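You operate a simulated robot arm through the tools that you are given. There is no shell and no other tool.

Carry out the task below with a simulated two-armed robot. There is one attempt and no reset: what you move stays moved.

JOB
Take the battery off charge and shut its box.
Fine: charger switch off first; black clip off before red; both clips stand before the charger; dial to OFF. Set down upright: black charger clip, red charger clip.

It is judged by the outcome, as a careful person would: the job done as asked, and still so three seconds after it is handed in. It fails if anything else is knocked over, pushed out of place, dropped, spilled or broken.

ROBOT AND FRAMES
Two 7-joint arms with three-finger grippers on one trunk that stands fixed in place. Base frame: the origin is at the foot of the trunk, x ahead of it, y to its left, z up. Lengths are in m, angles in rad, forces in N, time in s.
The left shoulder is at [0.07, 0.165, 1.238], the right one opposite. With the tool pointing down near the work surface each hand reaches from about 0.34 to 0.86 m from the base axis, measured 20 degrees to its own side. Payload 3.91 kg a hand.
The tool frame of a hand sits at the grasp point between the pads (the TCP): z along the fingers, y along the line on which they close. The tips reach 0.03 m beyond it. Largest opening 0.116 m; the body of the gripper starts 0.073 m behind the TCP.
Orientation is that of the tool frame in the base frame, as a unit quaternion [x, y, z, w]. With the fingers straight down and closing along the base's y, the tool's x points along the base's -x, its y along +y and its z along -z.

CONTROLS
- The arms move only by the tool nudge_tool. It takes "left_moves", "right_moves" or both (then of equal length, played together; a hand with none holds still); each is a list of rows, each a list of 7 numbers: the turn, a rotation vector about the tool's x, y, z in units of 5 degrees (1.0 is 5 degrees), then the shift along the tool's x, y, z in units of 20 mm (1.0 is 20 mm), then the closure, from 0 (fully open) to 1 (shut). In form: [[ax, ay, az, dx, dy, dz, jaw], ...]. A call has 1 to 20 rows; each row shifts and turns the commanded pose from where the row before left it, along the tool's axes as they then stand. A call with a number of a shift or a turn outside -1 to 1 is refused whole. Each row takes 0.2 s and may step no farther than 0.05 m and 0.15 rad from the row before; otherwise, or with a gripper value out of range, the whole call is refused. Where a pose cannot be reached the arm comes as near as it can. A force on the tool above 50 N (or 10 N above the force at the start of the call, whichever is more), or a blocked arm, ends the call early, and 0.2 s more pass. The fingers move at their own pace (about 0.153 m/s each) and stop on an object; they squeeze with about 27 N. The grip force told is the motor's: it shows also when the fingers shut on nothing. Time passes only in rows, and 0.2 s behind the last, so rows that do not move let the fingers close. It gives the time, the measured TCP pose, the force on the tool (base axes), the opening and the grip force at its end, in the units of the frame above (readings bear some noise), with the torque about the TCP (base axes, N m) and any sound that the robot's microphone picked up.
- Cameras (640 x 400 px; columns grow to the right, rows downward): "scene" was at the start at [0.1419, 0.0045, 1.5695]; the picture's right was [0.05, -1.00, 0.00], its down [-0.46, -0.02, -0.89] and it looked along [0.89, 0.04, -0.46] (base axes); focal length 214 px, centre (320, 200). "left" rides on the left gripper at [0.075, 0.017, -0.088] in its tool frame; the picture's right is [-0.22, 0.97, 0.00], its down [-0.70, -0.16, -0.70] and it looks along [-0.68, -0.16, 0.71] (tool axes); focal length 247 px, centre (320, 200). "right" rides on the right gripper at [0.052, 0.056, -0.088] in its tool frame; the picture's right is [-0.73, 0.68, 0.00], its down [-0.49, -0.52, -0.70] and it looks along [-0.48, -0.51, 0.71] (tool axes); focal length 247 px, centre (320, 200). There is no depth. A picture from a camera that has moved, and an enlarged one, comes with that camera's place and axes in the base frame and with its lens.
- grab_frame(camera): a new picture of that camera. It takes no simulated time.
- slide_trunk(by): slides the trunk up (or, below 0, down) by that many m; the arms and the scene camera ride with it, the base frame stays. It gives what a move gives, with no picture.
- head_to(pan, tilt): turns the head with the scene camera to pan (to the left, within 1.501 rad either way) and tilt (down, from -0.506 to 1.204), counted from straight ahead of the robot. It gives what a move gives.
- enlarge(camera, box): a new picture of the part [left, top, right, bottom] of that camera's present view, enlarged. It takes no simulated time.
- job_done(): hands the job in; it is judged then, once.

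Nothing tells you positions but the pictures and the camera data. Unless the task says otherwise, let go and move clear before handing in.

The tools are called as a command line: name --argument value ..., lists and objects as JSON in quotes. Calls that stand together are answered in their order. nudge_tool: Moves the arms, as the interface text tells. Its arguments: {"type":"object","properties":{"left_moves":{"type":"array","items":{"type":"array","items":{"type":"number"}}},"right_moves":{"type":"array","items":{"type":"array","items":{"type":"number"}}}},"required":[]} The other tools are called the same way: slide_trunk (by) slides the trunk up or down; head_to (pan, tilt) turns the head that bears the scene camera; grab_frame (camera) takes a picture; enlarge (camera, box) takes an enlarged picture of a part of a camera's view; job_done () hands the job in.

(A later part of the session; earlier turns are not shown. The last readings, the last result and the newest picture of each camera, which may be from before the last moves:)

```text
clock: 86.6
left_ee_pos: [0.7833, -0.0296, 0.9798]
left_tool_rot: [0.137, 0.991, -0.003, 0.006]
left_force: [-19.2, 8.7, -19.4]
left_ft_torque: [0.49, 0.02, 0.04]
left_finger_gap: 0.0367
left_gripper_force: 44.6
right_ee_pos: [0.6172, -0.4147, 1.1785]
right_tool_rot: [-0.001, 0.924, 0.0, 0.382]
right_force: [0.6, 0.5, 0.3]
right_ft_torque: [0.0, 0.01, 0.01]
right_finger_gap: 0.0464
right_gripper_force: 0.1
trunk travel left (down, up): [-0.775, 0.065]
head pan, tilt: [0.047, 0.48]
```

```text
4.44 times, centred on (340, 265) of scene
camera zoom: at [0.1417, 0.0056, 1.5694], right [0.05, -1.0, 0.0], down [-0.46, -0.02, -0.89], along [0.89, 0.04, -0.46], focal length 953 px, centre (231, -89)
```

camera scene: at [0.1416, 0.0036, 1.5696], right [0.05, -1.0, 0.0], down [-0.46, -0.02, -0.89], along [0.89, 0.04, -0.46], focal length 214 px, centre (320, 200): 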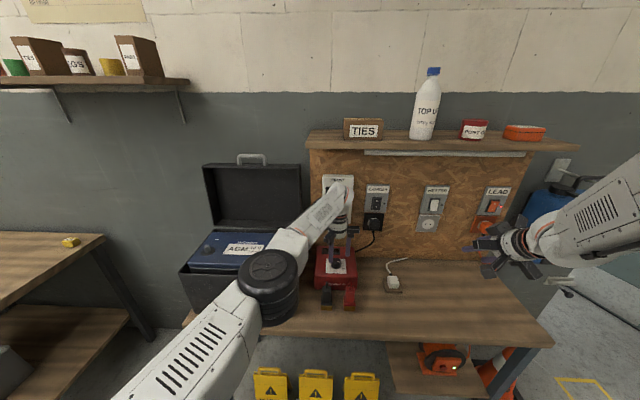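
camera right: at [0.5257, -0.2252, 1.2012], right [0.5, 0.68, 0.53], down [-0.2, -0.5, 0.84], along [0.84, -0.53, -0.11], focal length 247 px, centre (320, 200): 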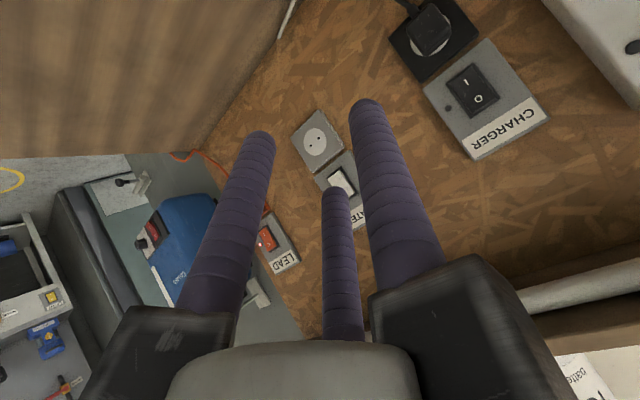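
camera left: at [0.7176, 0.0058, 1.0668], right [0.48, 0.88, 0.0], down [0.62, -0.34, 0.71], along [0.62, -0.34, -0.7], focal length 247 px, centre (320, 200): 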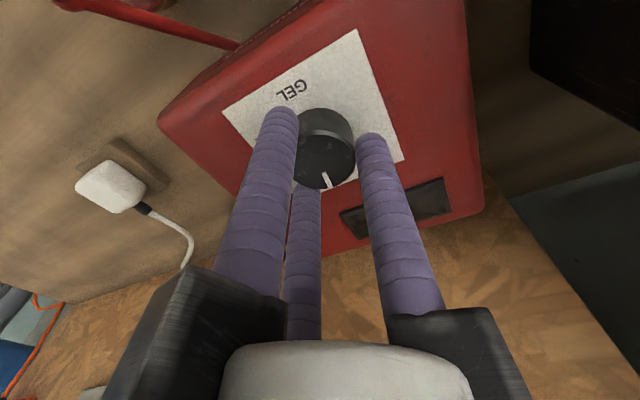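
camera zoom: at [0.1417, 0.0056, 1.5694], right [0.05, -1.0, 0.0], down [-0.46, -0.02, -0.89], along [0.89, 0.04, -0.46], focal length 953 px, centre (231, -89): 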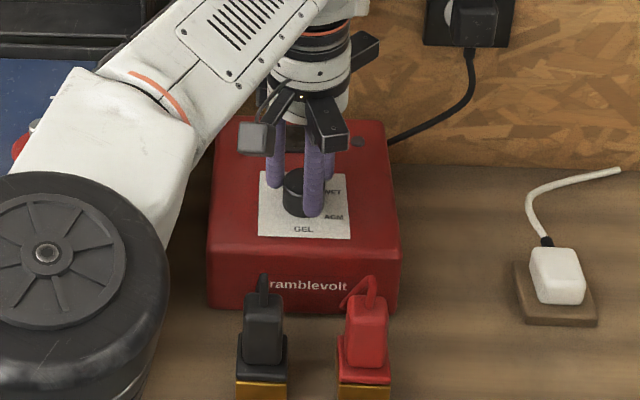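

Turned 50° so far and the knob is following. I'll finish the last 10° or so.

nudge_tool --left_moves '[[0, 0, -1, 0, 0, 0, 1], [0, 0, -1, 0, 0, 0, 1], [0, 0, 0, 0, 0, 0, 1]]'

enlarge --camera "left" --box '[250, 70, 400, 220]'

enlarge --camera "scene" --box '[300, 220, 380, 310]'

```text
clock: 87.4
left_ee_pos: [0.7846, -0.0305, 0.9788]
left_tool_rot: [0.051, 0.999, -0.003, 0.006]
left_force: [-17.2, 8.1, -16.2]
left_ft_torque: [0.0, 0.02, -0.99]
left_finger_gap: 0.0372
left_gripper_force: 45.5
right_ee_pos: [0.6189, -0.4134, 1.1798]
right_tool_rot: [0.0, 0.924, -0.001, 0.384]
right_force: [0.5, 0.2, 0.0]
right_ft_torque: [0.04, -0.02, 0.02]
right_finger_gap: 0.0463
right_gripper_force: 0.1
trunk travel left (down, up): [-0.775, 0.065]
head pan, tilt: [0.047, 0.48]
```

```text
2.67 times, centred on (325, 145) of left
camera zoom: at [0.712, -0.0064, 1.0669], right [0.32, 0.95, 0.0], down [0.67, -0.22, 0.71], along [0.67, -0.23, -0.7], focal length 659 px, centre (307, 347)
```

zoom: 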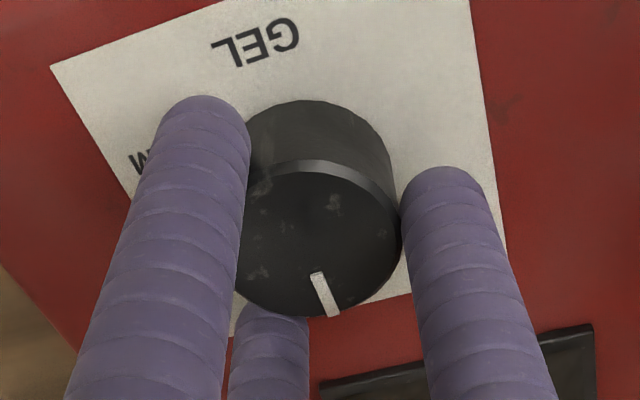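

```text
4.44 times, centred on (340, 265) of scene
camera zoom: at [0.1415, 0.0057, 1.5695], right [0.05, -1.0, 0.0], down [-0.46, -0.02, -0.89], along [0.89, 0.04, -0.46], focal length 953 px, centre (231, -89)
```

zoom: 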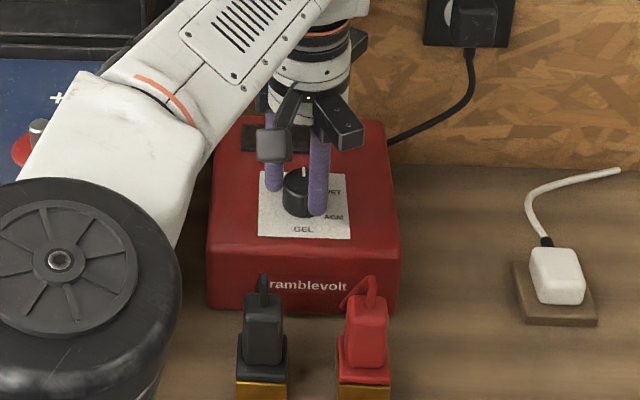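

The pointer faces OFF and the torque (-1 N·m) says it has reached the end stop. I'll release and rise to verify.

nudge_tool --left_moves '[[0, 0, 0, 0, 0, 0, 0.55], [0, 0, 0, 0, 0, 0, 0.4], [0, 0, 0, 0, 0, 0, 0.4], [0, 0, 0, 0, 0, -0.5, 0.4], [0, 0, 0, 0, 0, -1, 0.4], [0, 0, 0, 0, 0, -1, 0.4], [0, 0, 0, 0, 0, -1, 0.4], [0, 0, 0, 0, 0, -1, 0.4], [0, 0, 0, 0, 0, -1, 0.4], [0, 0, 0, 0, 0, 0, 0.4]]'

enlarge --camera "left" --box '[260, 40, 420, 200]'

enlarge --camera "scene" --box '[300, 220, 380, 310]'

grab_frame --camera "scene"

```text
clock: 89.6
left_ee_pos: [0.7829, -0.0296, 1.0918]
left_tool_rot: [0.051, 0.999, -0.003, 0.007]
left_force: [0.5, -0.1, -0.9]
left_ft_torque: [0.0, 0.01, 0.03]
left_finger_gap: 0.0694
left_gripper_force: 0.0
right_ee_pos: [0.6183, -0.416, 1.179]
right_tool_rot: [0.0, 0.924, 0.0, 0.383]
right_force: [-0.5, -0.3, 0.3]
right_ft_torque: [-0.01, 0.02, 0.01]
right_finger_gap: 0.0465
right_gripper_force: 0.1
trunk travel left (down, up): [-0.775, 0.065]
head pan, tilt: [0.047, 0.48]
```

```text
2.50 times, centred on (340, 120) of left
camera zoom: at [0.7102, -0.0063, 1.1792], right [0.32, 0.95, 0.0], down [0.67, -0.22, 0.71], along [0.67, -0.23, -0.7], focal length 617 px, centre (270, 400)
```

zoom: 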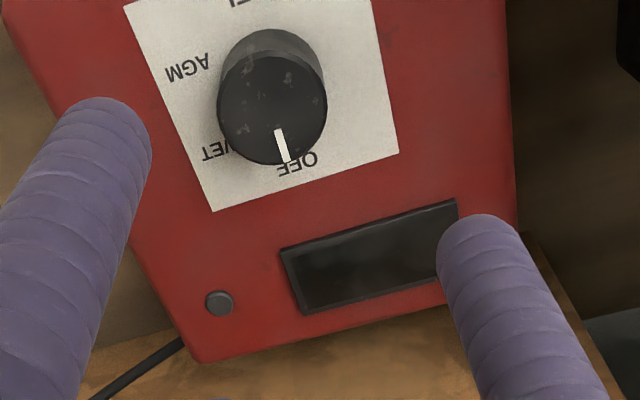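

```text
4.44 times, centred on (340, 265) of scene
camera zoom: at [0.1423, 0.0042, 1.5695], right [0.05, -1.0, 0.0], down [-0.46, -0.02, -0.89], along [0.89, 0.04, -0.46], focal length 953 px, centre (231, -89)
```

zoom: 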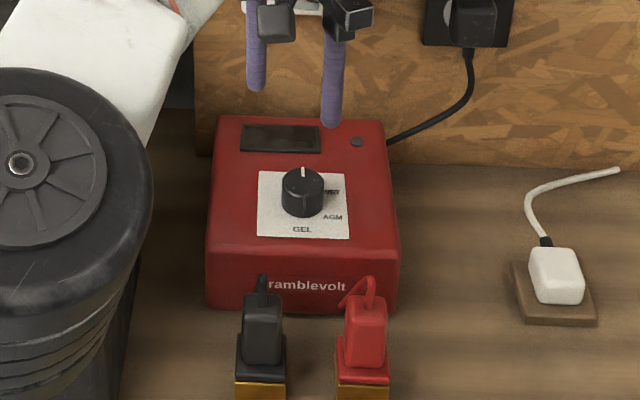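

```text
taken
camera scene: at [0.1423, 0.0042, 1.5695], right [0.05, -1.0, 0.0], down [-0.46, -0.02, -0.89], along [0.89, 0.04, -0.46], focal length 214 px, centre (320, 200)
```

scene: 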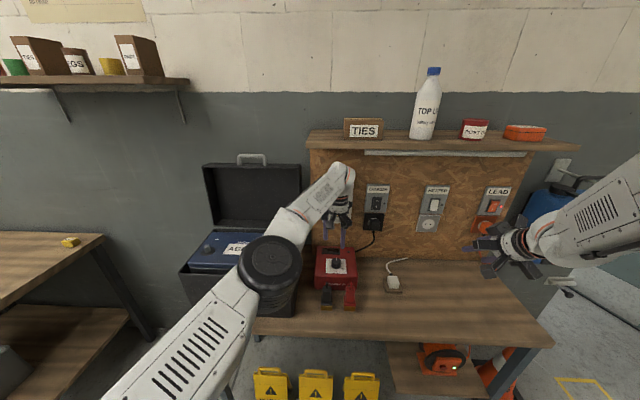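

The dial is on OFF. Next is the lid, whose hinge line is near x 0.857, z 1.05 and whose handle stands near (0.915, 0.297, 1.34). I'll back the left hand away, raise it to the lid's side and measure the handle properly.

nudge_tool --left_moves '[[0, 0, 0, 1, 0, -0.5, 0.4], [0, 0, 0, 1, 0, -0.5, 0.4], [0, 0, 0, 1, 0, -0.5, 0.4], [0, 0, 0, 1, 0, -0.5, 0.4], [0, 0, 0, 1, 0, -0.5, 0.4], [0, 0, 0, 1, 0, -0.5, 0.4], [0, 0, 0, 1, 0, -0.5, 0.4], [0, 0, 0, 1, 0, -0.5, 0.4], [0, 0, 0, 0, 1, -1, 0.4], [0, 0, 0, 0, 1, -1, 0.4], [0, 0, 0, 0, 1, -1, 0.4], [0, 0, 0, 0, 1, -1, 0.4], [0, 0, 0, 0, 1, -1, 0.4], [0, 0, 0, 0, 1, -1, 0.4], [0, 0, 0, 0, 1, -1, 0.4], [0, 0, 0, 0, 1, -1, 0.4], [0, 0, 0, 0, 1, -1, 0.4], [0, 0, 0, 0, 1, -1, 0.4], [0, 0, 0, 0, 1, -1, 0.4]]'

grab_frame --camera "left"

grab_frame --camera "scene"

```text
clock: 92.6
left_ee_pos: [0.7636, 0.0553, 1.2787]
left_tool_rot: [0.05, 0.999, -0.003, 0.009]
left_force: [0.9, 0.5, 1.0]
left_ft_torque: [-0.02, 0.05, -0.03]
left_finger_gap: 0.0694
left_gripper_force: 0.0
left hand out of reach, approached as far as the arm can: row 1, 2, 3, 4, 5, 6, 7, 8, 12, 13, 14, 15
right_ee_pos: [0.6176, -0.4116, 1.1797]
right_tool_rot: [-0.001, 0.924, 0.0, 0.382]
right_force: [0.1, 0.4, -0.6]
right_ft_torque: [-0.02, 0.04, -0.02]
right_finger_gap: 0.0463
right_gripper_force: 0.2
trunk travel left (down, up): [-0.775, 0.065]
head pan, tilt: [0.047, 0.48]
stopped in row 15 (left hand): the arm was blocked; the commanded pose is now the measured one
```

```text
taken
camera left: at [0.6908, 0.0792, 1.3667], right [0.32, 0.95, 0.0], down [0.66, -0.22, 0.71], along [0.67, -0.23, -0.7], focal length 247 px, centre (320, 200)
```

left: 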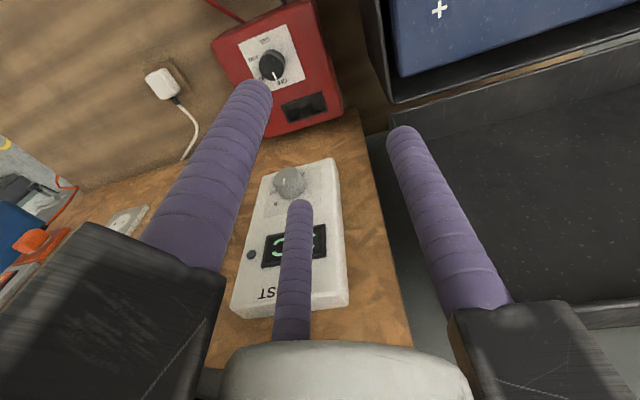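

```text
taken
camera scene: at [0.1437, 0.0078, 1.5694], right [0.05, -1.0, 0.0], down [-0.46, -0.02, -0.89], along [0.89, 0.04, -0.46], focal length 214 px, centre (320, 200)
```

scene: 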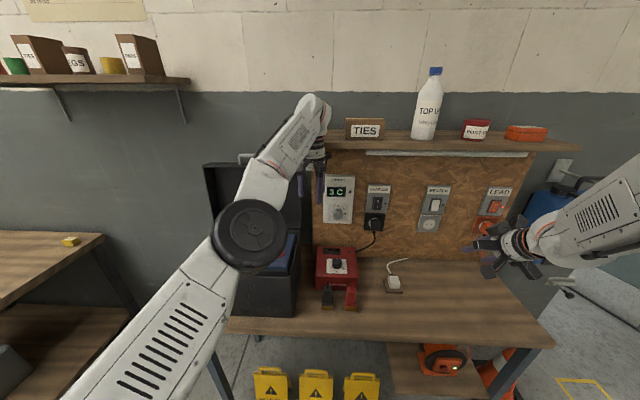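

The arm got stuck at a wrist limit and stopped against something near the shelf end. I'll check carefully before moving.

enlarge --camera "scene" --box '[240, 80, 400, 220]'

nudge_tool --left_moves '[[0, 0, 0, 0, 0, 0, 0.4]]'

grab_frame --camera "right"

```text
2.86 times, centred on (320, 150) of scene
camera zoom: at [0.1437, 0.0078, 1.5694], right [0.05, -1.0, 0.0], down [-0.46, -0.02, -0.89], along [0.89, 0.04, -0.46], focal length 613 px, centre (320, 343)
```

zoom: 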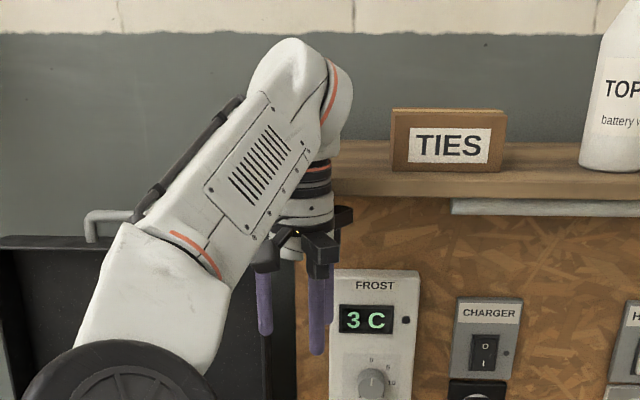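

```text
clock: 93.0
left_ee_pos: [0.7605, 0.051, 1.2804]
left_tool_rot: [0.051, 0.999, -0.002, 0.01]
left_force: [0.1, 0.3, 0.1]
left_ft_torque: [0.01, -0.02, -0.02]
left_finger_gap: 0.0699
left_gripper_force: 0.1
right_ee_pos: [0.6162, -0.4156, 1.1798]
right_tool_rot: [0.001, 0.924, -0.001, 0.383]
right_force: [-0.2, 0.6, -0.5]
right_ft_torque: [-0.03, 0.03, 0.0]
right_finger_gap: 0.0463
right_gripper_force: 0.1
trunk travel left (down, up): [-0.775, 0.065]
head pan, tilt: [0.047, 0.48]
```

```text
taken
camera right: at [0.5172, -0.3589, 1.2052], right [0.52, 0.68, 0.52], down [-0.15, -0.52, 0.84], along [0.84, -0.51, -0.17], focal length 247 px, centre (320, 200)
```

right: 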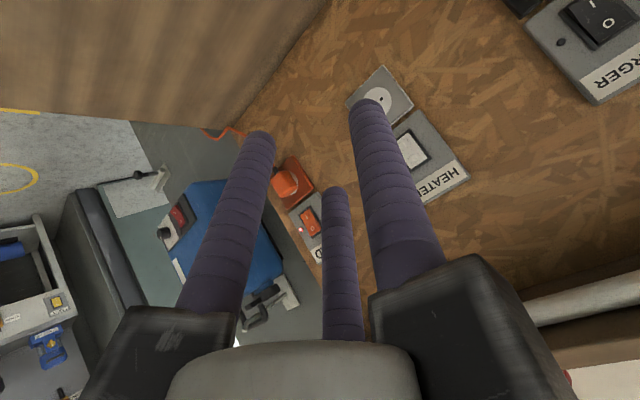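

Only the wrist touched the fixed shelf end; nothing on it moved. I'll drop back down, turn the wrist away from its limit, then retreat toward me.

nudge_tool --left_moves '[[0, 0, 0, 0, -0.3, 1, 0.4], [0, 0, 0, 0, -0.3, 1, 0.4], [0, 0, 0, 0, 0, 1, 0.4], [0, 0, 1, 0, 0, 0.5, 0.4], [0, 0, 1, 0, 0, 0, 0.4], [0, 0, 1, 0, 0, 0, 0.4], [0, 0, 1, 0, 0, 0, 0.4], [0, 0, 1, 0, 0, 0, 0.4], [0, 0, 1, 0, 0, 0, 0.4], [0, 0, 1, 0, 0, 0, 0.4], [0, 0, 1, 0, 0, 0, 0.4], [0, 0, 0, 0, 0, 0, 0.4]]'

grab_frame --camera "scene"

```text
clock: 95.6
left_ee_pos: [0.7689, 0.0364, 1.2264]
left_tool_rot: [0.391, 0.92, 0.004, 0.016]
left_force: [-0.2, -0.4, -0.5]
left_ft_torque: [-0.02, -0.02, -0.01]
left_finger_gap: 0.0696
left_gripper_force: 0.1
left hand out of reach, approached as far as the arm can: row 1, 2, 3
right_ee_pos: [0.6059, -0.415, 1.1844]
right_tool_rot: [0.001, 0.922, -0.001, 0.387]
right_force: [0.2, -0.9, -1.0]
right_ft_torque: [0.0, 0.0, 0.01]
right_finger_gap: 0.0464
right_gripper_force: 0.0
trunk travel left (down, up): [-0.775, 0.065]
head pan, tilt: [0.047, 0.48]
```

```text
taken
camera scene: at [0.1282, 0.005, 1.5709], right [0.05, -1.0, 0.0], down [-0.45, -0.02, -0.89], along [0.89, 0.04, -0.45], focal length 214 px, centre (320, 200)
```

scene: 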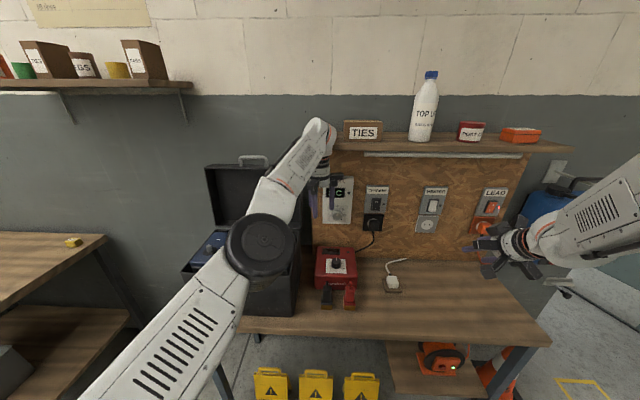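

The head camera has shifted back 14 mm, so the stretched arm is still pressing on the shelf edge. I'll pull straight back toward me in small steps and watch it.

nudge_tool --left_moves '[[0, 0, 0, 0.694, -0.72, 0, 0.4], [0, 0, 0, 0.694, -0.72, 0, 0.4], [0, 0, 0, 0.694, -0.72, 0, 0.4], [0, 0, 0, 0, 0, 0, 0.4]]'

grab_frame --camera "scene"

grab_frame --camera "left"

```text
clock: 96.6
left_ee_pos: [0.7666, 0.0251, 1.2278]
left_tool_rot: [0.391, 0.92, 0.0, 0.011]
left_force: [0.0, 0.0, -1.0]
left_ft_torque: [0.03, -0.01, -0.02]
left_finger_gap: 0.0696
left_gripper_force: 0.0
left hand out of reach, approached as far as the arm can: row 1, 2, 3
right_ee_pos: [0.6105, -0.4114, 1.1832]
right_tool_rot: [0.0, 0.923, -0.001, 0.386]
right_force: [0.8, -0.1, 0.7]
right_ft_torque: [-0.02, 0.0, -0.02]
right_finger_gap: 0.0464
right_gripper_force: 0.0
trunk travel left (down, up): [-0.775, 0.065]
head pan, tilt: [0.047, 0.48]
```

```text
taken
camera scene: at [0.1335, 0.0069, 1.5701], right [0.05, -1.0, 0.0], down [-0.46, -0.02, -0.89], along [0.89, 0.04, -0.46], focal length 214 px, centre (320, 200)
```

scene: 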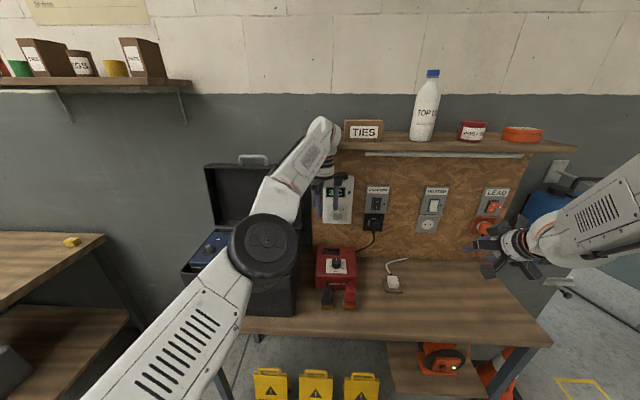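

```text
taken
camera left: at [0.7256, 0.0891, 1.3151], right [0.86, 0.52, 0.01], down [0.35, -0.61, 0.71], along [0.38, -0.6, -0.7], focal length 247 px, centre (320, 200)
```

left: 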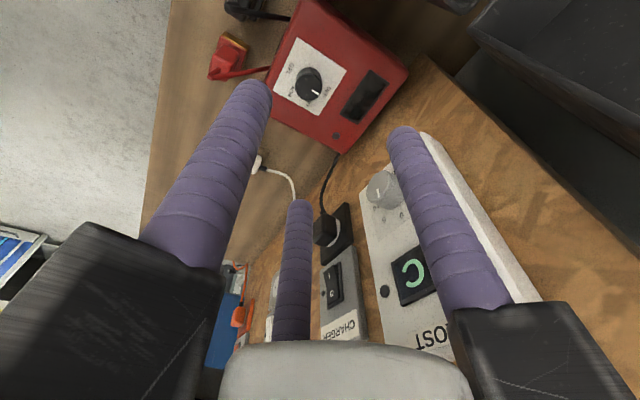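

Straight retreat isn't being solved from this stretched pose. I'll tilt the hand so the wrist comes back toward me, which also takes it off the shelf.

nudge_tool --left_moves '[[-0.72, -0.694, 0, 0, 0, 0, 0.4], [-0.72, -0.694, 0, 0, 0, 0, 0.4], [-0.72, -0.694, 0, 0, 0, 0, 0.4], [0, 0, 0, 0, 0, 0, 0.4]]'

grab_frame --camera "scene"

```text
clock: 97.4
left_ee_pos: [0.8153, 0.0129, 1.2342]
left_tool_rot: [0.383, 0.915, 0.046, 0.119]
left_force: [-30.5, 16.6, -15.0]
left_ft_torque: [-2.87, -5.15, -0.15]
left_finger_gap: 0.0697
left_gripper_force: 0.0
left hand out of reach, approached as far as the arm can: row 1, 2, 3
right_ee_pos: [0.6135, -0.4112, 1.1824]
right_tool_rot: [0.0, 0.923, 0.0, 0.384]
right_force: [0.2, -1.2, -0.8]
right_ft_torque: [0.08, -0.03, 0.03]
right_finger_gap: 0.0466
right_gripper_force: 0.0
trunk travel left (down, up): [-0.775, 0.065]
head pan, tilt: [0.047, 0.48]
stopped in row 4 (left hand): the force on the tool passed its limit at 51 N (the readings are from after the stop); the commanded pose is now the measured one
```

```text
taken
camera scene: at [0.1355, 0.0079, 1.57], right [0.05, -1.0, 0.0], down [-0.46, -0.02, -0.89], along [0.89, 0.04, -0.46], focal length 214 px, centre (320, 200)
```

scene: 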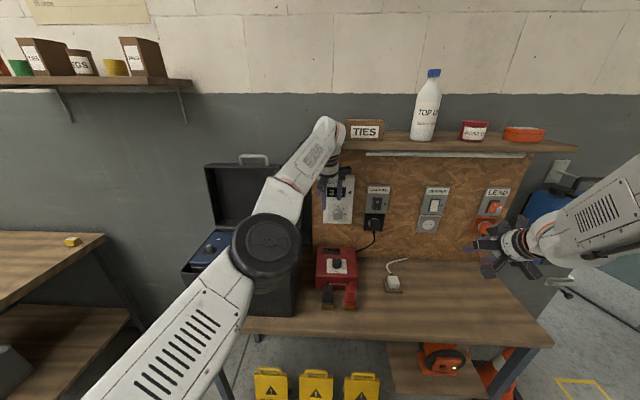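

The fingers have swung against the thermostat, so I'll immediately undo that tilt to take the load off.

nudge_tool --left_moves '[[0.72, 0.694, 0, 0, 0, 0, 0.4], [0.72, 0.694, 0, 0, 0, 0, 0.4], [0.72, 0.694, 0, 0, 0, 0, 0.4]]'

grab_frame --camera "left"

enlarge --camera "scene" --box '[230, 90, 400, 310]'

```text
clock: 98.2
left_ee_pos: [0.7536, -0.0137, 1.2179]
left_tool_rot: [0.39, 0.921, -0.005, -0.003]
left_force: [-0.3, -0.9, 0.2]
left_ft_torque: [0.01, 0.01, 0.02]
left_finger_gap: 0.0695
left_gripper_force: 0.1
left hand out of reach, approached as far as the arm can: row 1, 2, 3
right_ee_pos: [0.614, -0.4146, 1.1804]
right_tool_rot: [0.001, 0.923, 0.0, 0.384]
right_force: [0.9, 0.4, -0.2]
right_ft_torque: [0.02, 0.0, 0.03]
right_finger_gap: 0.0464
right_gripper_force: 0.0
trunk travel left (down, up): [-0.775, 0.065]
head pan, tilt: [0.047, 0.48]
```

```text
taken
camera left: at [0.7161, 0.0508, 1.3074], right [0.86, 0.52, -0.01], down [0.38, -0.61, 0.7], along [0.36, -0.6, -0.71], focal length 247 px, centre (320, 200)
```

left: 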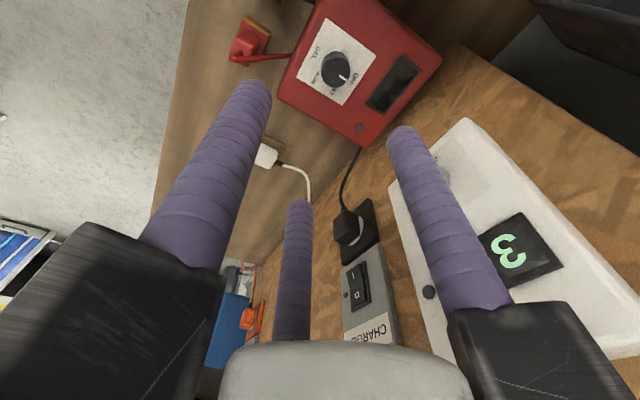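

```text
1.82 times, centred on (315, 200) of scene
camera zoom: at [0.139, 0.0041, 1.5697], right [0.05, -1.0, 0.0], down [-0.46, -0.02, -0.89], along [0.89, 0.04, -0.46], focal length 390 px, centre (329, 200)
```

zoom: 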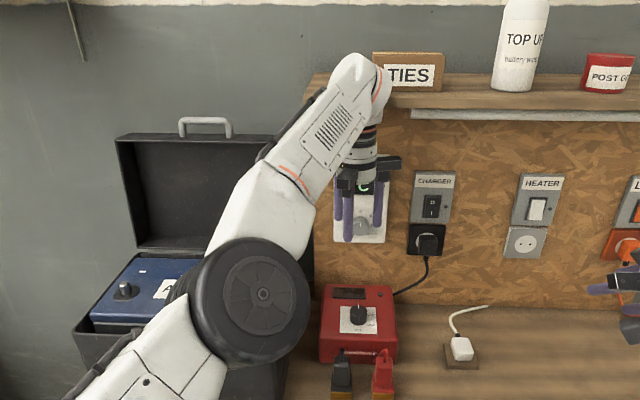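

The load is off: force is zero and the head is nearly back in place. The arm is fully stretched here, so I'll lower the hand to bring the wrist nearer shoulder height and regain bend.

nudge_tool --left_moves '[[0, 0, 0, 0, 0, 1, 0.4], [0, 0, 0, 0, 0, 1, 0.4], [0, 0, 0, 0, 0, 1, 0.4], [0, 0, 0, 0, 0, 1, 0.4], [0, 0, 0, 0, 0, 0, 0.4]]'

grab_frame --camera "scene"

```text
clock: 99.4
left_ee_pos: [0.7704, -0.0189, 1.141]
left_tool_rot: [0.39, 0.921, -0.004, -0.005]
left_force: [0.7, 0.0, 1.0]
left_ft_torque: [-0.03, 0.01, 0.0]
left_finger_gap: 0.0695
left_gripper_force: 0.1
left hand out of reach, approached as far as the arm can: row 1, 2, 3, 4
right_ee_pos: [0.615, -0.415, 1.1797]
right_tool_rot: [0.001, 0.923, 0.0, 0.384]
right_force: [-0.1, 1.1, 0.1]
right_ft_torque: [-0.01, 0.0, 0.01]
right_finger_gap: 0.0466
right_gripper_force: 0.0
trunk travel left (down, up): [-0.775, 0.065]
head pan, tilt: [0.047, 0.48]
```

```text
taken
camera scene: at [0.1408, 0.0039, 1.5697], right [0.05, -1.0, 0.0], down [-0.46, -0.02, -0.89], along [0.89, 0.04, -0.46], focal length 214 px, centre (320, 200)
```

scene: 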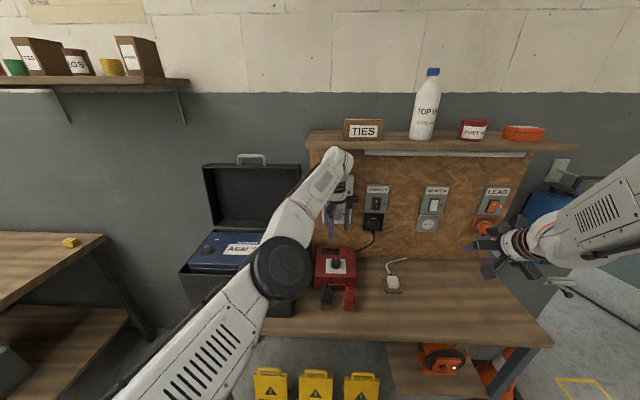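

The arm is locked at full stretch (TCP follows a sphere round the shoulder). Bending should start with motion to my right, so I'll command a diagonal back-and-right move, which is clear of everything.

nudge_tool --left_moves '[[0, 0, 0, -0.018, -0.99, 0, 0.4], [0, 0, 0, -0.018, -0.99, 0, 0.4], [0, 0, 0, -0.018, -0.99, 0, 0.4], [0, 0, 0, -0.018, -0.99, 0, 0.4], [0, 0, 0, 0, 0, 0, 0.4]]'

grab_frame --camera "scene"

```text
clock: 100.6
left_ee_pos: [0.7499, -0.0724, 1.1414]
left_tool_rot: [0.392, 0.92, -0.004, -0.006]
left_force: [0.0, 0.2, 0.5]
left_ft_torque: [-0.03, 0.03, 0.02]
left_finger_gap: 0.0698
left_gripper_force: 0.0
left hand out of reach, approached as far as the arm can: row 1, 2, 3, 4
right_ee_pos: [0.6162, -0.4135, 1.1796]
right_tool_rot: [0.001, 0.924, 0.0, 0.383]
right_force: [-0.8, -0.6, 0.5]
right_ft_torque: [-0.01, 0.0, -0.01]
right_finger_gap: 0.0466
right_gripper_force: 0.0
trunk travel left (down, up): [-0.775, 0.065]
head pan, tilt: [0.047, 0.48]
```

```text
taken
camera scene: at [0.142, 0.0049, 1.5695], right [0.05, -1.0, 0.0], down [-0.46, -0.02, -0.89], along [0.89, 0.04, -0.46], focal length 214 px, centre (320, 200)
```

scene: 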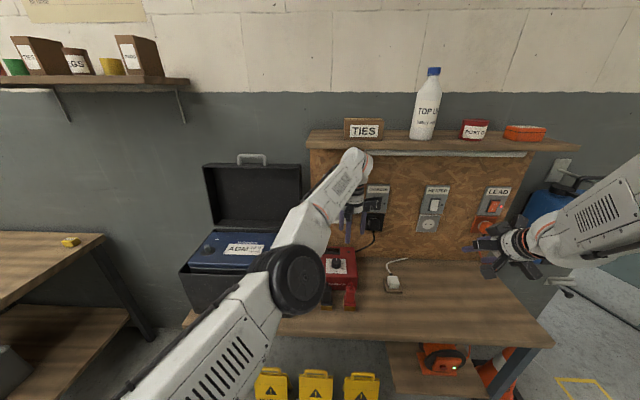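

nudge_tool --left_moves '[[0, 0, 0, 0.694, -0.72, 0, 0.4], [0, 0, 0, 0.694, -0.72, 0, 0.4], [0, 0, 0, 0.694, -0.72, 0, 0.4], [0, 0, 0, 0.694, -0.72, 0, 0.4], [0, 0, 0, 0, 0, 0, 0.4]]'

```text
clock: 101.8
left_ee_pos: [0.7463, -0.0774, 1.1511]
left_tool_rot: [0.39, 0.921, -0.005, -0.003]
left_force: [-1.0, 0.2, -0.4]
left_ft_torque: [0.0, 0.04, -0.02]
left_finger_gap: 0.0696
left_gripper_force: 0.0
left hand out of reach, approached as far as the arm can: row 1, 2, 3, 4
right_ee_pos: [0.6165, -0.4148, 1.1789]
right_tool_rot: [0.001, 0.924, 0.0, 0.383]
right_force: [0.4, 0.3, -0.4]
right_ft_torque: [0.02, -0.01, 0.0]
right_finger_gap: 0.0462
right_gripper_force: 0.0
trunk travel left (down, up): [-0.775, 0.065]
head pan, tilt: [0.047, 0.48]
```

Still held at arm's length. I'll turn the wrist well away from its limit (another +40°) while keeping the backward command, to see which joint is holding it.

nudge_tool --left_moves '[[0, 0, 1, 0, 0, 0, 0.4], [0, 0, 1, 0, 0, 0, 0.4], [0, 0, 1, 0, 0, 0, 0.4], [0, 0, 1, 0, 0, 0, 0.4], [0, 0, 1, 0, 0, 0, 0.4], [0, 0, 1, 0, 0, 0, 0.4], [0, 0, 1, 0, 0, 0, 0.4], [0, 0, 0, 0, 0, 0, 0.4]]'

grab_frame --camera "scene"

enlarge --camera "scene" --box '[120, 130, 400, 400]'

```text
clock: 103.6
left_ee_pos: [0.746, -0.0785, 1.1492]
left_tool_rot: [0.649, 0.76, -0.005, -0.002]
left_force: [-0.2, 0.3, 0.0]
left_ft_torque: [0.01, -0.03, -0.01]
left_finger_gap: 0.0695
left_gripper_force: 0.1
right_ee_pos: [0.6159, -0.4147, 1.1787]
right_tool_rot: [0.001, 0.924, 0.0, 0.383]
right_force: [0.5, -0.4, 0.8]
right_ft_torque: [0.03, -0.03, -0.01]
right_finger_gap: 0.0462
right_gripper_force: 0.1
trunk travel left (down, up): [-0.775, 0.065]
head pan, tilt: [0.047, 0.48]
```

```text
taken
camera scene: at [0.142, 0.0043, 1.5695], right [0.05, -1.0, 0.0], down [-0.46, -0.02, -0.89], along [0.89, 0.04, -0.46], focal length 214 px, centre (320, 200)
```

scene: 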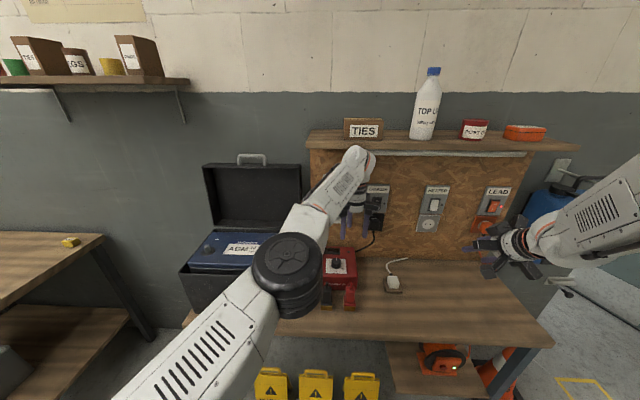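

```text
1.48 times, centred on (260, 265) of scene
camera zoom: at [0.142, 0.0043, 1.5695], right [0.05, -1.0, 0.0], down [-0.46, -0.02, -0.89], along [0.89, 0.04, -0.46], focal length 318 px, centre (409, 104)
```

zoom: 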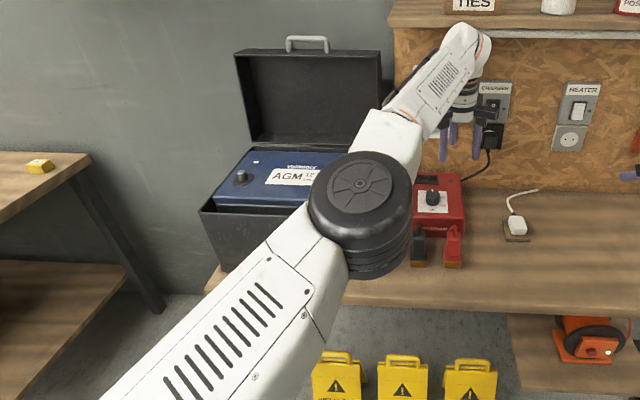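

That turn solved cleanly. Now I'll try the retreat again.

nudge_tool --left_moves '[[0, 0, 0, 0.156, -0.988, 0, 0.4], [0, 0, 0, 0.156, -0.988, 0, 0.4], [0, 0, 0, 0.156, -0.988, 0, 0.4], [0, 0, 0, 0, 0, 0, 0.4]]'

```text
clock: 104.6
left_ee_pos: [0.746, -0.0789, 1.1521]
left_tool_rot: [0.649, 0.761, -0.005, -0.002]
left_force: [-0.7, -0.3, -0.4]
left_ft_torque: [0.03, 0.0, 0.01]
left_finger_gap: 0.0697
left_gripper_force: 0.1
left hand out of reach, approached as far as the arm can: row 1, 2, 3
right_ee_pos: [0.6175, -0.4144, 1.1791]
right_tool_rot: [0.001, 0.924, 0.0, 0.383]
right_force: [0.1, 0.1, -0.3]
right_ft_torque: [-0.03, 0.0, -0.02]
right_finger_gap: 0.0463
right_gripper_force: 0.1
trunk travel left (down, up): [-0.775, 0.065]
head pan, tilt: [0.047, 0.48]
```

It's stuck only in the radial direction, so I'll sweep the left hand sideways to the right along its arc. That naturally leaves the shelf and bench and should re-bend the elbow. The right arm moves out of its way first.

nudge_tool --right_moves '[[0, 0, 0, 0, -1, 0, 0.6], [0, 0, 0, 0, -1, 0, 0.6], [0, 0, 0, 0, -1, 0, 0.6], [0, 0, 0, 0, -1, 0, 0.6], [0, 0, 0, 0, -1, 0, 0.6], [0, 0, 0, 0, -1, 0, 0.6], [0, 0, 0, 0, -1, 0, 0.6]]'

nudge_tool --left_moves '[[0, 0, 0, -0.876, -0.483, 0, 0.4], [0, 0, 0, -0.876, -0.483, 0, 0.4], [0, 0, 0, -0.85, -0.53, 0, 0.4], [0, 0, 0, -0.85, -0.53, 0, 0.4], [0, 0, 0, -0.82, -0.58, 0, 0.4], [0, 0, 0, 0, 0, 0, 0.4]]'

grab_frame --camera "scene"

```text
clock: 106.2
left_ee_pos: [0.7458, -0.0787, 1.1538]
left_tool_rot: [0.649, 0.761, -0.005, -0.001]
left_force: [-0.9, -0.6, -0.9]
left_ft_torque: [0.01, 0.02, 0.0]
left_finger_gap: 0.0697
left_gripper_force: 0.0
right_ee_pos: [0.6157, -0.5545, 1.1765]
right_tool_rot: [0.001, 0.923, 0.0, 0.385]
right_force: [0.5, 0.2, -0.4]
right_ft_torque: [0.03, 0.0, -0.01]
right_finger_gap: 0.0462
right_gripper_force: 0.0
trunk travel left (down, up): [-0.775, 0.065]
head pan, tilt: [0.047, 0.48]
```

```text
clock: 107.6
left_ee_pos: [0.7012, -0.161, 1.1537]
left_tool_rot: [0.648, 0.761, -0.004, 0.0]
left_force: [0.7, -0.1, 0.2]
left_ft_torque: [-0.01, 0.0, 0.0]
left_finger_gap: 0.0696
left_gripper_force: 0.0
left hand out of reach, approached as far as the arm can: row 2, 4
right_ee_pos: [0.6173, -0.5525, 1.1764]
right_tool_rot: [0.001, 0.924, -0.001, 0.383]
right_force: [0.2, 0.3, -0.1]
right_ft_torque: [-0.03, -0.01, -0.01]
right_finger_gap: 0.0462
right_gripper_force: 0.0
trunk travel left (down, up): [-0.775, 0.065]
head pan, tilt: [0.047, 0.48]
```

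```text
taken
camera scene: at [0.1423, 0.0047, 1.5695], right [0.05, -1.0, 0.0], down [-0.46, -0.02, -0.89], along [0.89, 0.04, -0.46], focal length 214 px, centre (320, 200)
```

scene: 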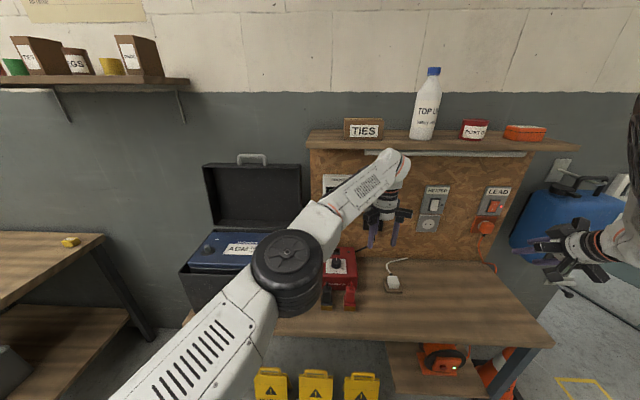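

The elbow is now visibly flexing, with the forearm swinging about a still elbow. I'll continue the sweep and mix in some inward motion.

nudge_tool --left_moves '[[0, 0, 0, -0.807, -0.593, 0, 0.4], [0, 0, 0, -0.807, -0.593, 0, 0.4], [0, 0, 0, -0.78, -0.65, 0, 0.4], [0, 0, 0, -0.7, -0.8, 0, 0.4], [0, 0, 0, -0.5, -0.9, 0, 0.4], [0, 0, 0, 0.156, -0.988, 0, 0.4], [0, 0, 0, 0.156, -0.988, 0, 0.4], [0, 0, 0, 0, 0, 0, 0.4]]'

grab_frame --camera "scene"

```text
clock: 109.4
left_ee_pos: [0.5974, -0.2323, 1.1535]
left_tool_rot: [0.648, 0.761, -0.005, -0.003]
left_force: [0.1, -0.3, 0.0]
left_ft_torque: [-0.02, 0.01, 0.01]
left_finger_gap: 0.0694
left_gripper_force: 0.1
left hand out of reach, approached as far as the arm can: row 1, 2, 3
right_ee_pos: [0.6173, -0.5543, 1.1763]
right_tool_rot: [0.001, 0.924, 0.0, 0.383]
right_force: [1.0, -0.2, 0.3]
right_ft_torque: [0.0, -0.01, -0.02]
right_finger_gap: 0.0464
right_gripper_force: 0.0
trunk travel left (down, up): [-0.775, 0.065]
head pan, tilt: [0.047, 0.48]
```

```text
taken
camera scene: at [0.1421, 0.0035, 1.5695], right [0.05, -1.0, 0.0], down [-0.46, -0.02, -0.89], along [0.89, 0.04, -0.46], focal length 214 px, centre (320, 200)
```

scene: 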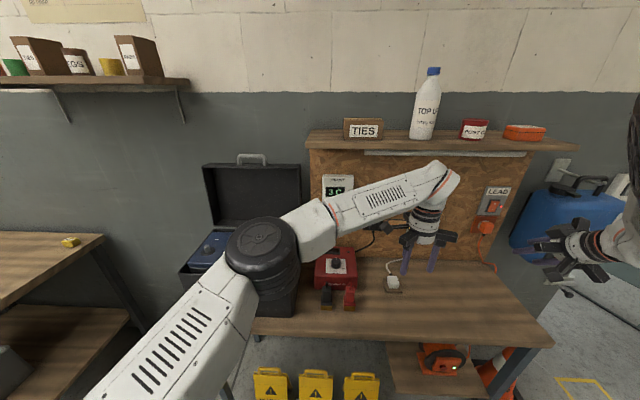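

The arm is free again with a well-bent elbow. I'll carry the left hand up and leftward, staying well back from the shelf, to come in front of the lid.

nudge_tool --left_moves '[[0, 0, 0, 0.988, 0.056, -0.5, 0.4], [0, 0, 0, 0.988, 0.056, -0.5, 0.4], [0, 0, 0, 0.988, 0.056, -0.5, 0.4], [0, 0, 0, 0.988, 0.056, -0.5, 0.4], [0, 0, 0, 0.988, 0.056, -0.5, 0.4], [0, 0, 0, 0.988, 0.056, -0.8, 0.4], [0, 0, 0, 0.988, 0.056, -0.8, 0.4], [0, 0, 0, 0.988, 0.056, -0.8, 0.4], [0, 0, 0, 0.988, 0.056, -0.8, 0.4], [0, 0, 0, 0.988, 0.056, -0.8, 0.4], [0, 0, 0, 0.988, 0.056, -0.8, 0.4], [0, 0, 0, 0.988, 0.056, -0.8, 0.4], [0, 0, 0, 0.988, 0.056, -0.8, 0.4], [0, 0, 0, 0.988, 0.056, -0.8, 0.4], [0, 0, 0, 0, 0, 0, 0.4]]'

grab_frame --camera "scene"

```text
clock: 112.6
left_ee_pos: [0.5703, 0.044, 1.3424]
left_tool_rot: [0.649, 0.761, -0.004, -0.002]
left_force: [0.1, -0.1, 0.5]
left_ft_torque: [0.04, 0.02, 0.01]
left_finger_gap: 0.0696
left_gripper_force: 0.0
right_ee_pos: [0.6168, -0.5534, 1.1766]
right_tool_rot: [0.001, 0.924, 0.0, 0.383]
right_force: [-0.3, -0.2, -0.4]
right_ft_torque: [-0.01, 0.0, -0.03]
right_finger_gap: 0.0464
right_gripper_force: 0.1
trunk travel left (down, up): [-0.775, 0.065]
head pan, tilt: [0.047, 0.48]
```

```text
taken
camera scene: at [0.1425, 0.0036, 1.5695], right [0.05, -1.0, 0.0], down [-0.46, -0.02, -0.89], along [0.89, 0.04, -0.46], focal length 214 px, centre (320, 200)
```

scene: 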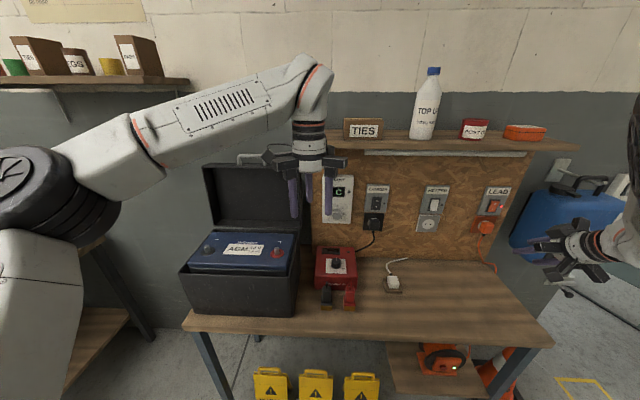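

nudge_tool --left_moves '[[0, 0, 0, 0.988, 0.156, 0, 0.4], [0, 0, 0, 0.988, 0.156, 0, 0.4], [0, 0, 0, 0.988, 0.156, 0, 0.4], [0, 0, 0, 0.988, 0.156, 0, 0.4], [0, 0, 0, 0.988, 0.156, 0, 0.4], [0, 0, 0, 0.988, 0.156, 0, 0.4], [0, 0, 0, 0.988, 0.156, 0, 0.4], [0, 0, 0, 0.988, 0.156, 0, 0.4], [0, 0, 0, 0.988, 0.156, 0, 0.4], [0, 0, 0, 0.988, 0.156, 0, 0.4], [0, 0, 1, 0.8, 0.1, 0, 0.4], [0, 0, 0.8, 0, 0, 0, 0.4], [0, 0, 0, 0, 0, 0, 0.4]]'

nudge_tool --left_moves '[[-1, 0, 0, 0, 0, 0, 0.4], [-1, 0, 0, 0, 0, 0, 0.4], [-1, 0, 0, 0, 0, 0, 0.4], [-1, 0, 0, 0, 0, 0, 0.4], [-1, 0, 0, 0, 0, 0, 0.4], [-1, 0, 0, 0, 0, 0, 0.4], [0, 0, 0, 0, 0, 0, 0.4]]'

grab_frame --camera "scene"

grab_frame --camera "left"

enlarge --camera "scene" --box '[300, 150, 420, 320]'

```text
clock: 115.4
left_ee_pos: [0.5694, 0.2616, 1.3427]
left_tool_rot: [0.707, 0.707, -0.004, -0.001]
left_force: [-0.4, -0.1, -0.3]
left_ft_torque: [0.0, -0.01, -0.02]
left_finger_gap: 0.0696
left_gripper_force: 0.1
right_ee_pos: [0.6174, -0.554, 1.1765]
right_tool_rot: [0.001, 0.924, 0.0, 0.383]
right_force: [0.0, -0.3, 0.8]
right_ft_torque: [0.0, 0.01, 0.01]
right_finger_gap: 0.0464
right_gripper_force: 0.1
trunk travel left (down, up): [-0.775, 0.065]
head pan, tilt: [0.047, 0.48]
```

```text
clock: 117.0
left_ee_pos: [0.5702, 0.2627, 1.3427]
left_tool_rot: [0.682, 0.685, 0.18, 0.183]
left_force: [0.9, 0.3, 0.1]
left_ft_torque: [0.01, 0.05, 0.01]
left_finger_gap: 0.0695
left_gripper_force: 0.1
right_ee_pos: [0.617, -0.5531, 1.1764]
right_tool_rot: [0.001, 0.924, 0.001, 0.382]
right_force: [0.1, -0.5, 0.3]
right_ft_torque: [-0.01, 0.01, 0.05]
right_finger_gap: 0.0465
right_gripper_force: 0.1
trunk travel left (down, up): [-0.775, 0.065]
head pan, tilt: [0.047, 0.48]
```

```text
taken
camera scene: at [0.1422, 0.0041, 1.5695], right [0.05, -1.0, 0.0], down [-0.46, -0.02, -0.89], along [0.89, 0.04, -0.46], focal length 214 px, centre (320, 200)
```

scene: 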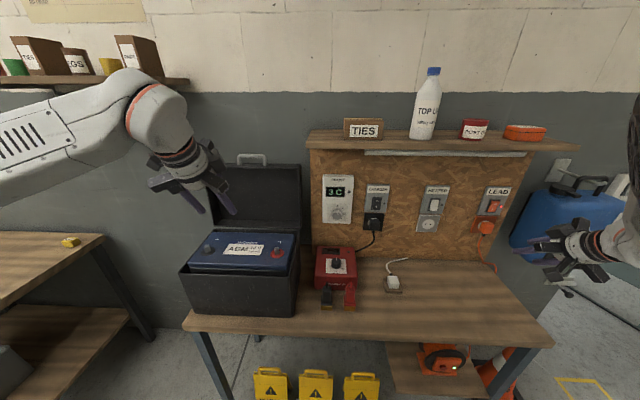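

```text
taken
camera left: at [0.5417, 0.3362, 1.4295], right [0.85, -0.22, 0.48], down [-0.48, -0.69, 0.53], along [0.22, -0.69, -0.69], focal length 247 px, centre (320, 200)
```

left: 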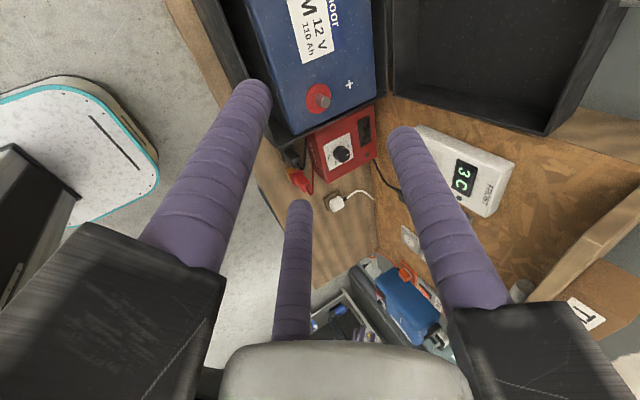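

```text
2.35 times, centred on (360, 235) of scene
camera zoom: at [0.1422, 0.0041, 1.5695], right [0.05, -1.0, 0.0], down [-0.46, -0.02, -0.89], along [0.89, 0.04, -0.46], focal length 505 px, centre (226, 118)
```

zoom: 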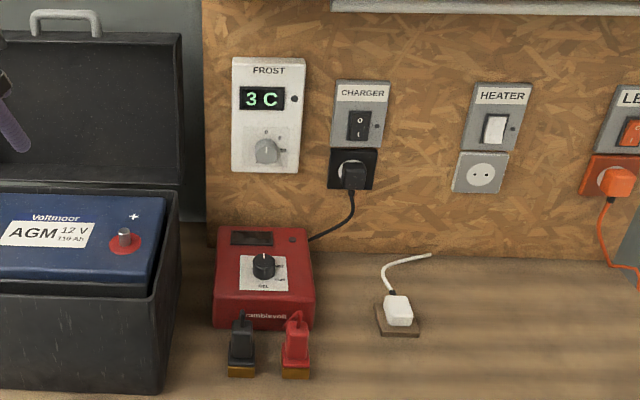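

Everything else still stands as it should. Next I'll inspect the handle closely and check that the thermostat dial wasn't disturbed.

enlarge --camera "scene" --box '[225, 145, 280, 185]'

enlarge --camera "scene" --box '[320, 170, 395, 235]'

slide_trunk --by 0.055

enlarge --camera "scene" --box '[180, 145, 310, 255]'

```text
10.00 times, centred on (252, 165) of scene
camera zoom: at [0.1422, 0.0041, 1.5695], right [0.05, -1.0, 0.0], down [-0.46, -0.02, -0.89], along [0.89, 0.04, -0.46], focal length 2145 px, centre (995, 550)
```

zoom: 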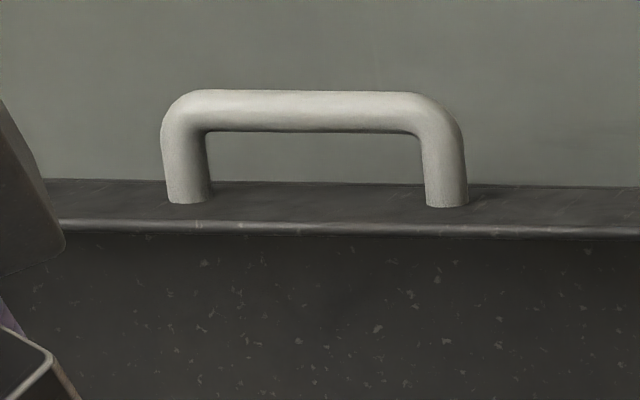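

```text
6.15 times, centred on (358, 202) of scene
camera zoom: at [0.1422, 0.0041, 1.5695], right [0.05, -1.0, 0.0], down [-0.46, -0.02, -0.89], along [0.89, 0.04, -0.46], focal length 1320 px, centre (89, 185)
```

zoom: 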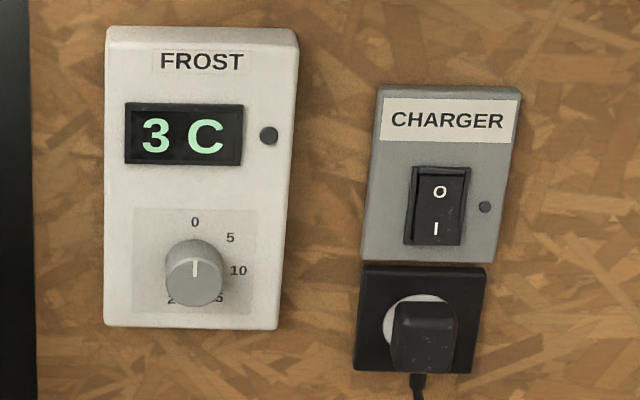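

```text
clock: 118.0
left_ee_pos: [0.5707, 0.2644, 1.3985]
left_tool_rot: [0.683, 0.685, 0.179, 0.182]
left_force: [0.0, 0.9, -0.6]
left_ft_torque: [0.0, -0.02, -0.02]
left_finger_gap: 0.0694
left_gripper_force: 0.1
right_ee_pos: [0.6173, -0.5537, 1.2324]
right_tool_rot: [0.001, 0.924, -0.001, 0.382]
right_force: [-0.1, 0.3, 0.7]
right_ft_torque: [0.0, -0.03, -0.01]
right_finger_gap: 0.0463
right_gripper_force: 0.2
trunk travel left (down, up): [-0.83, 0.01]
head pan, tilt: [0.047, 0.48]
```

```text
3.64 times, centred on (245, 200) of scene
camera zoom: at [0.1422, 0.0045, 1.6245], right [0.05, -1.0, 0.0], down [-0.46, -0.02, -0.89], along [0.89, 0.04, -0.46], focal length 780 px, centre (593, 200)
```

zoom: 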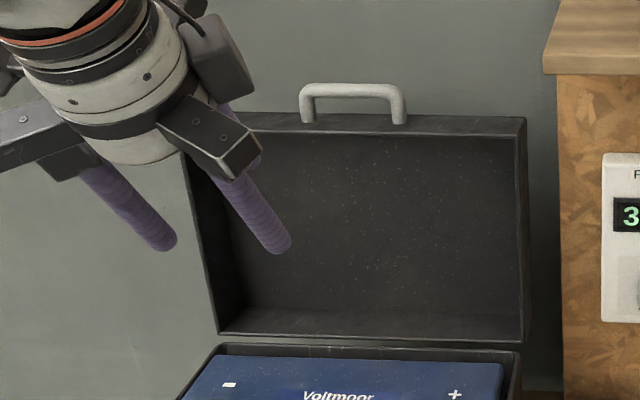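

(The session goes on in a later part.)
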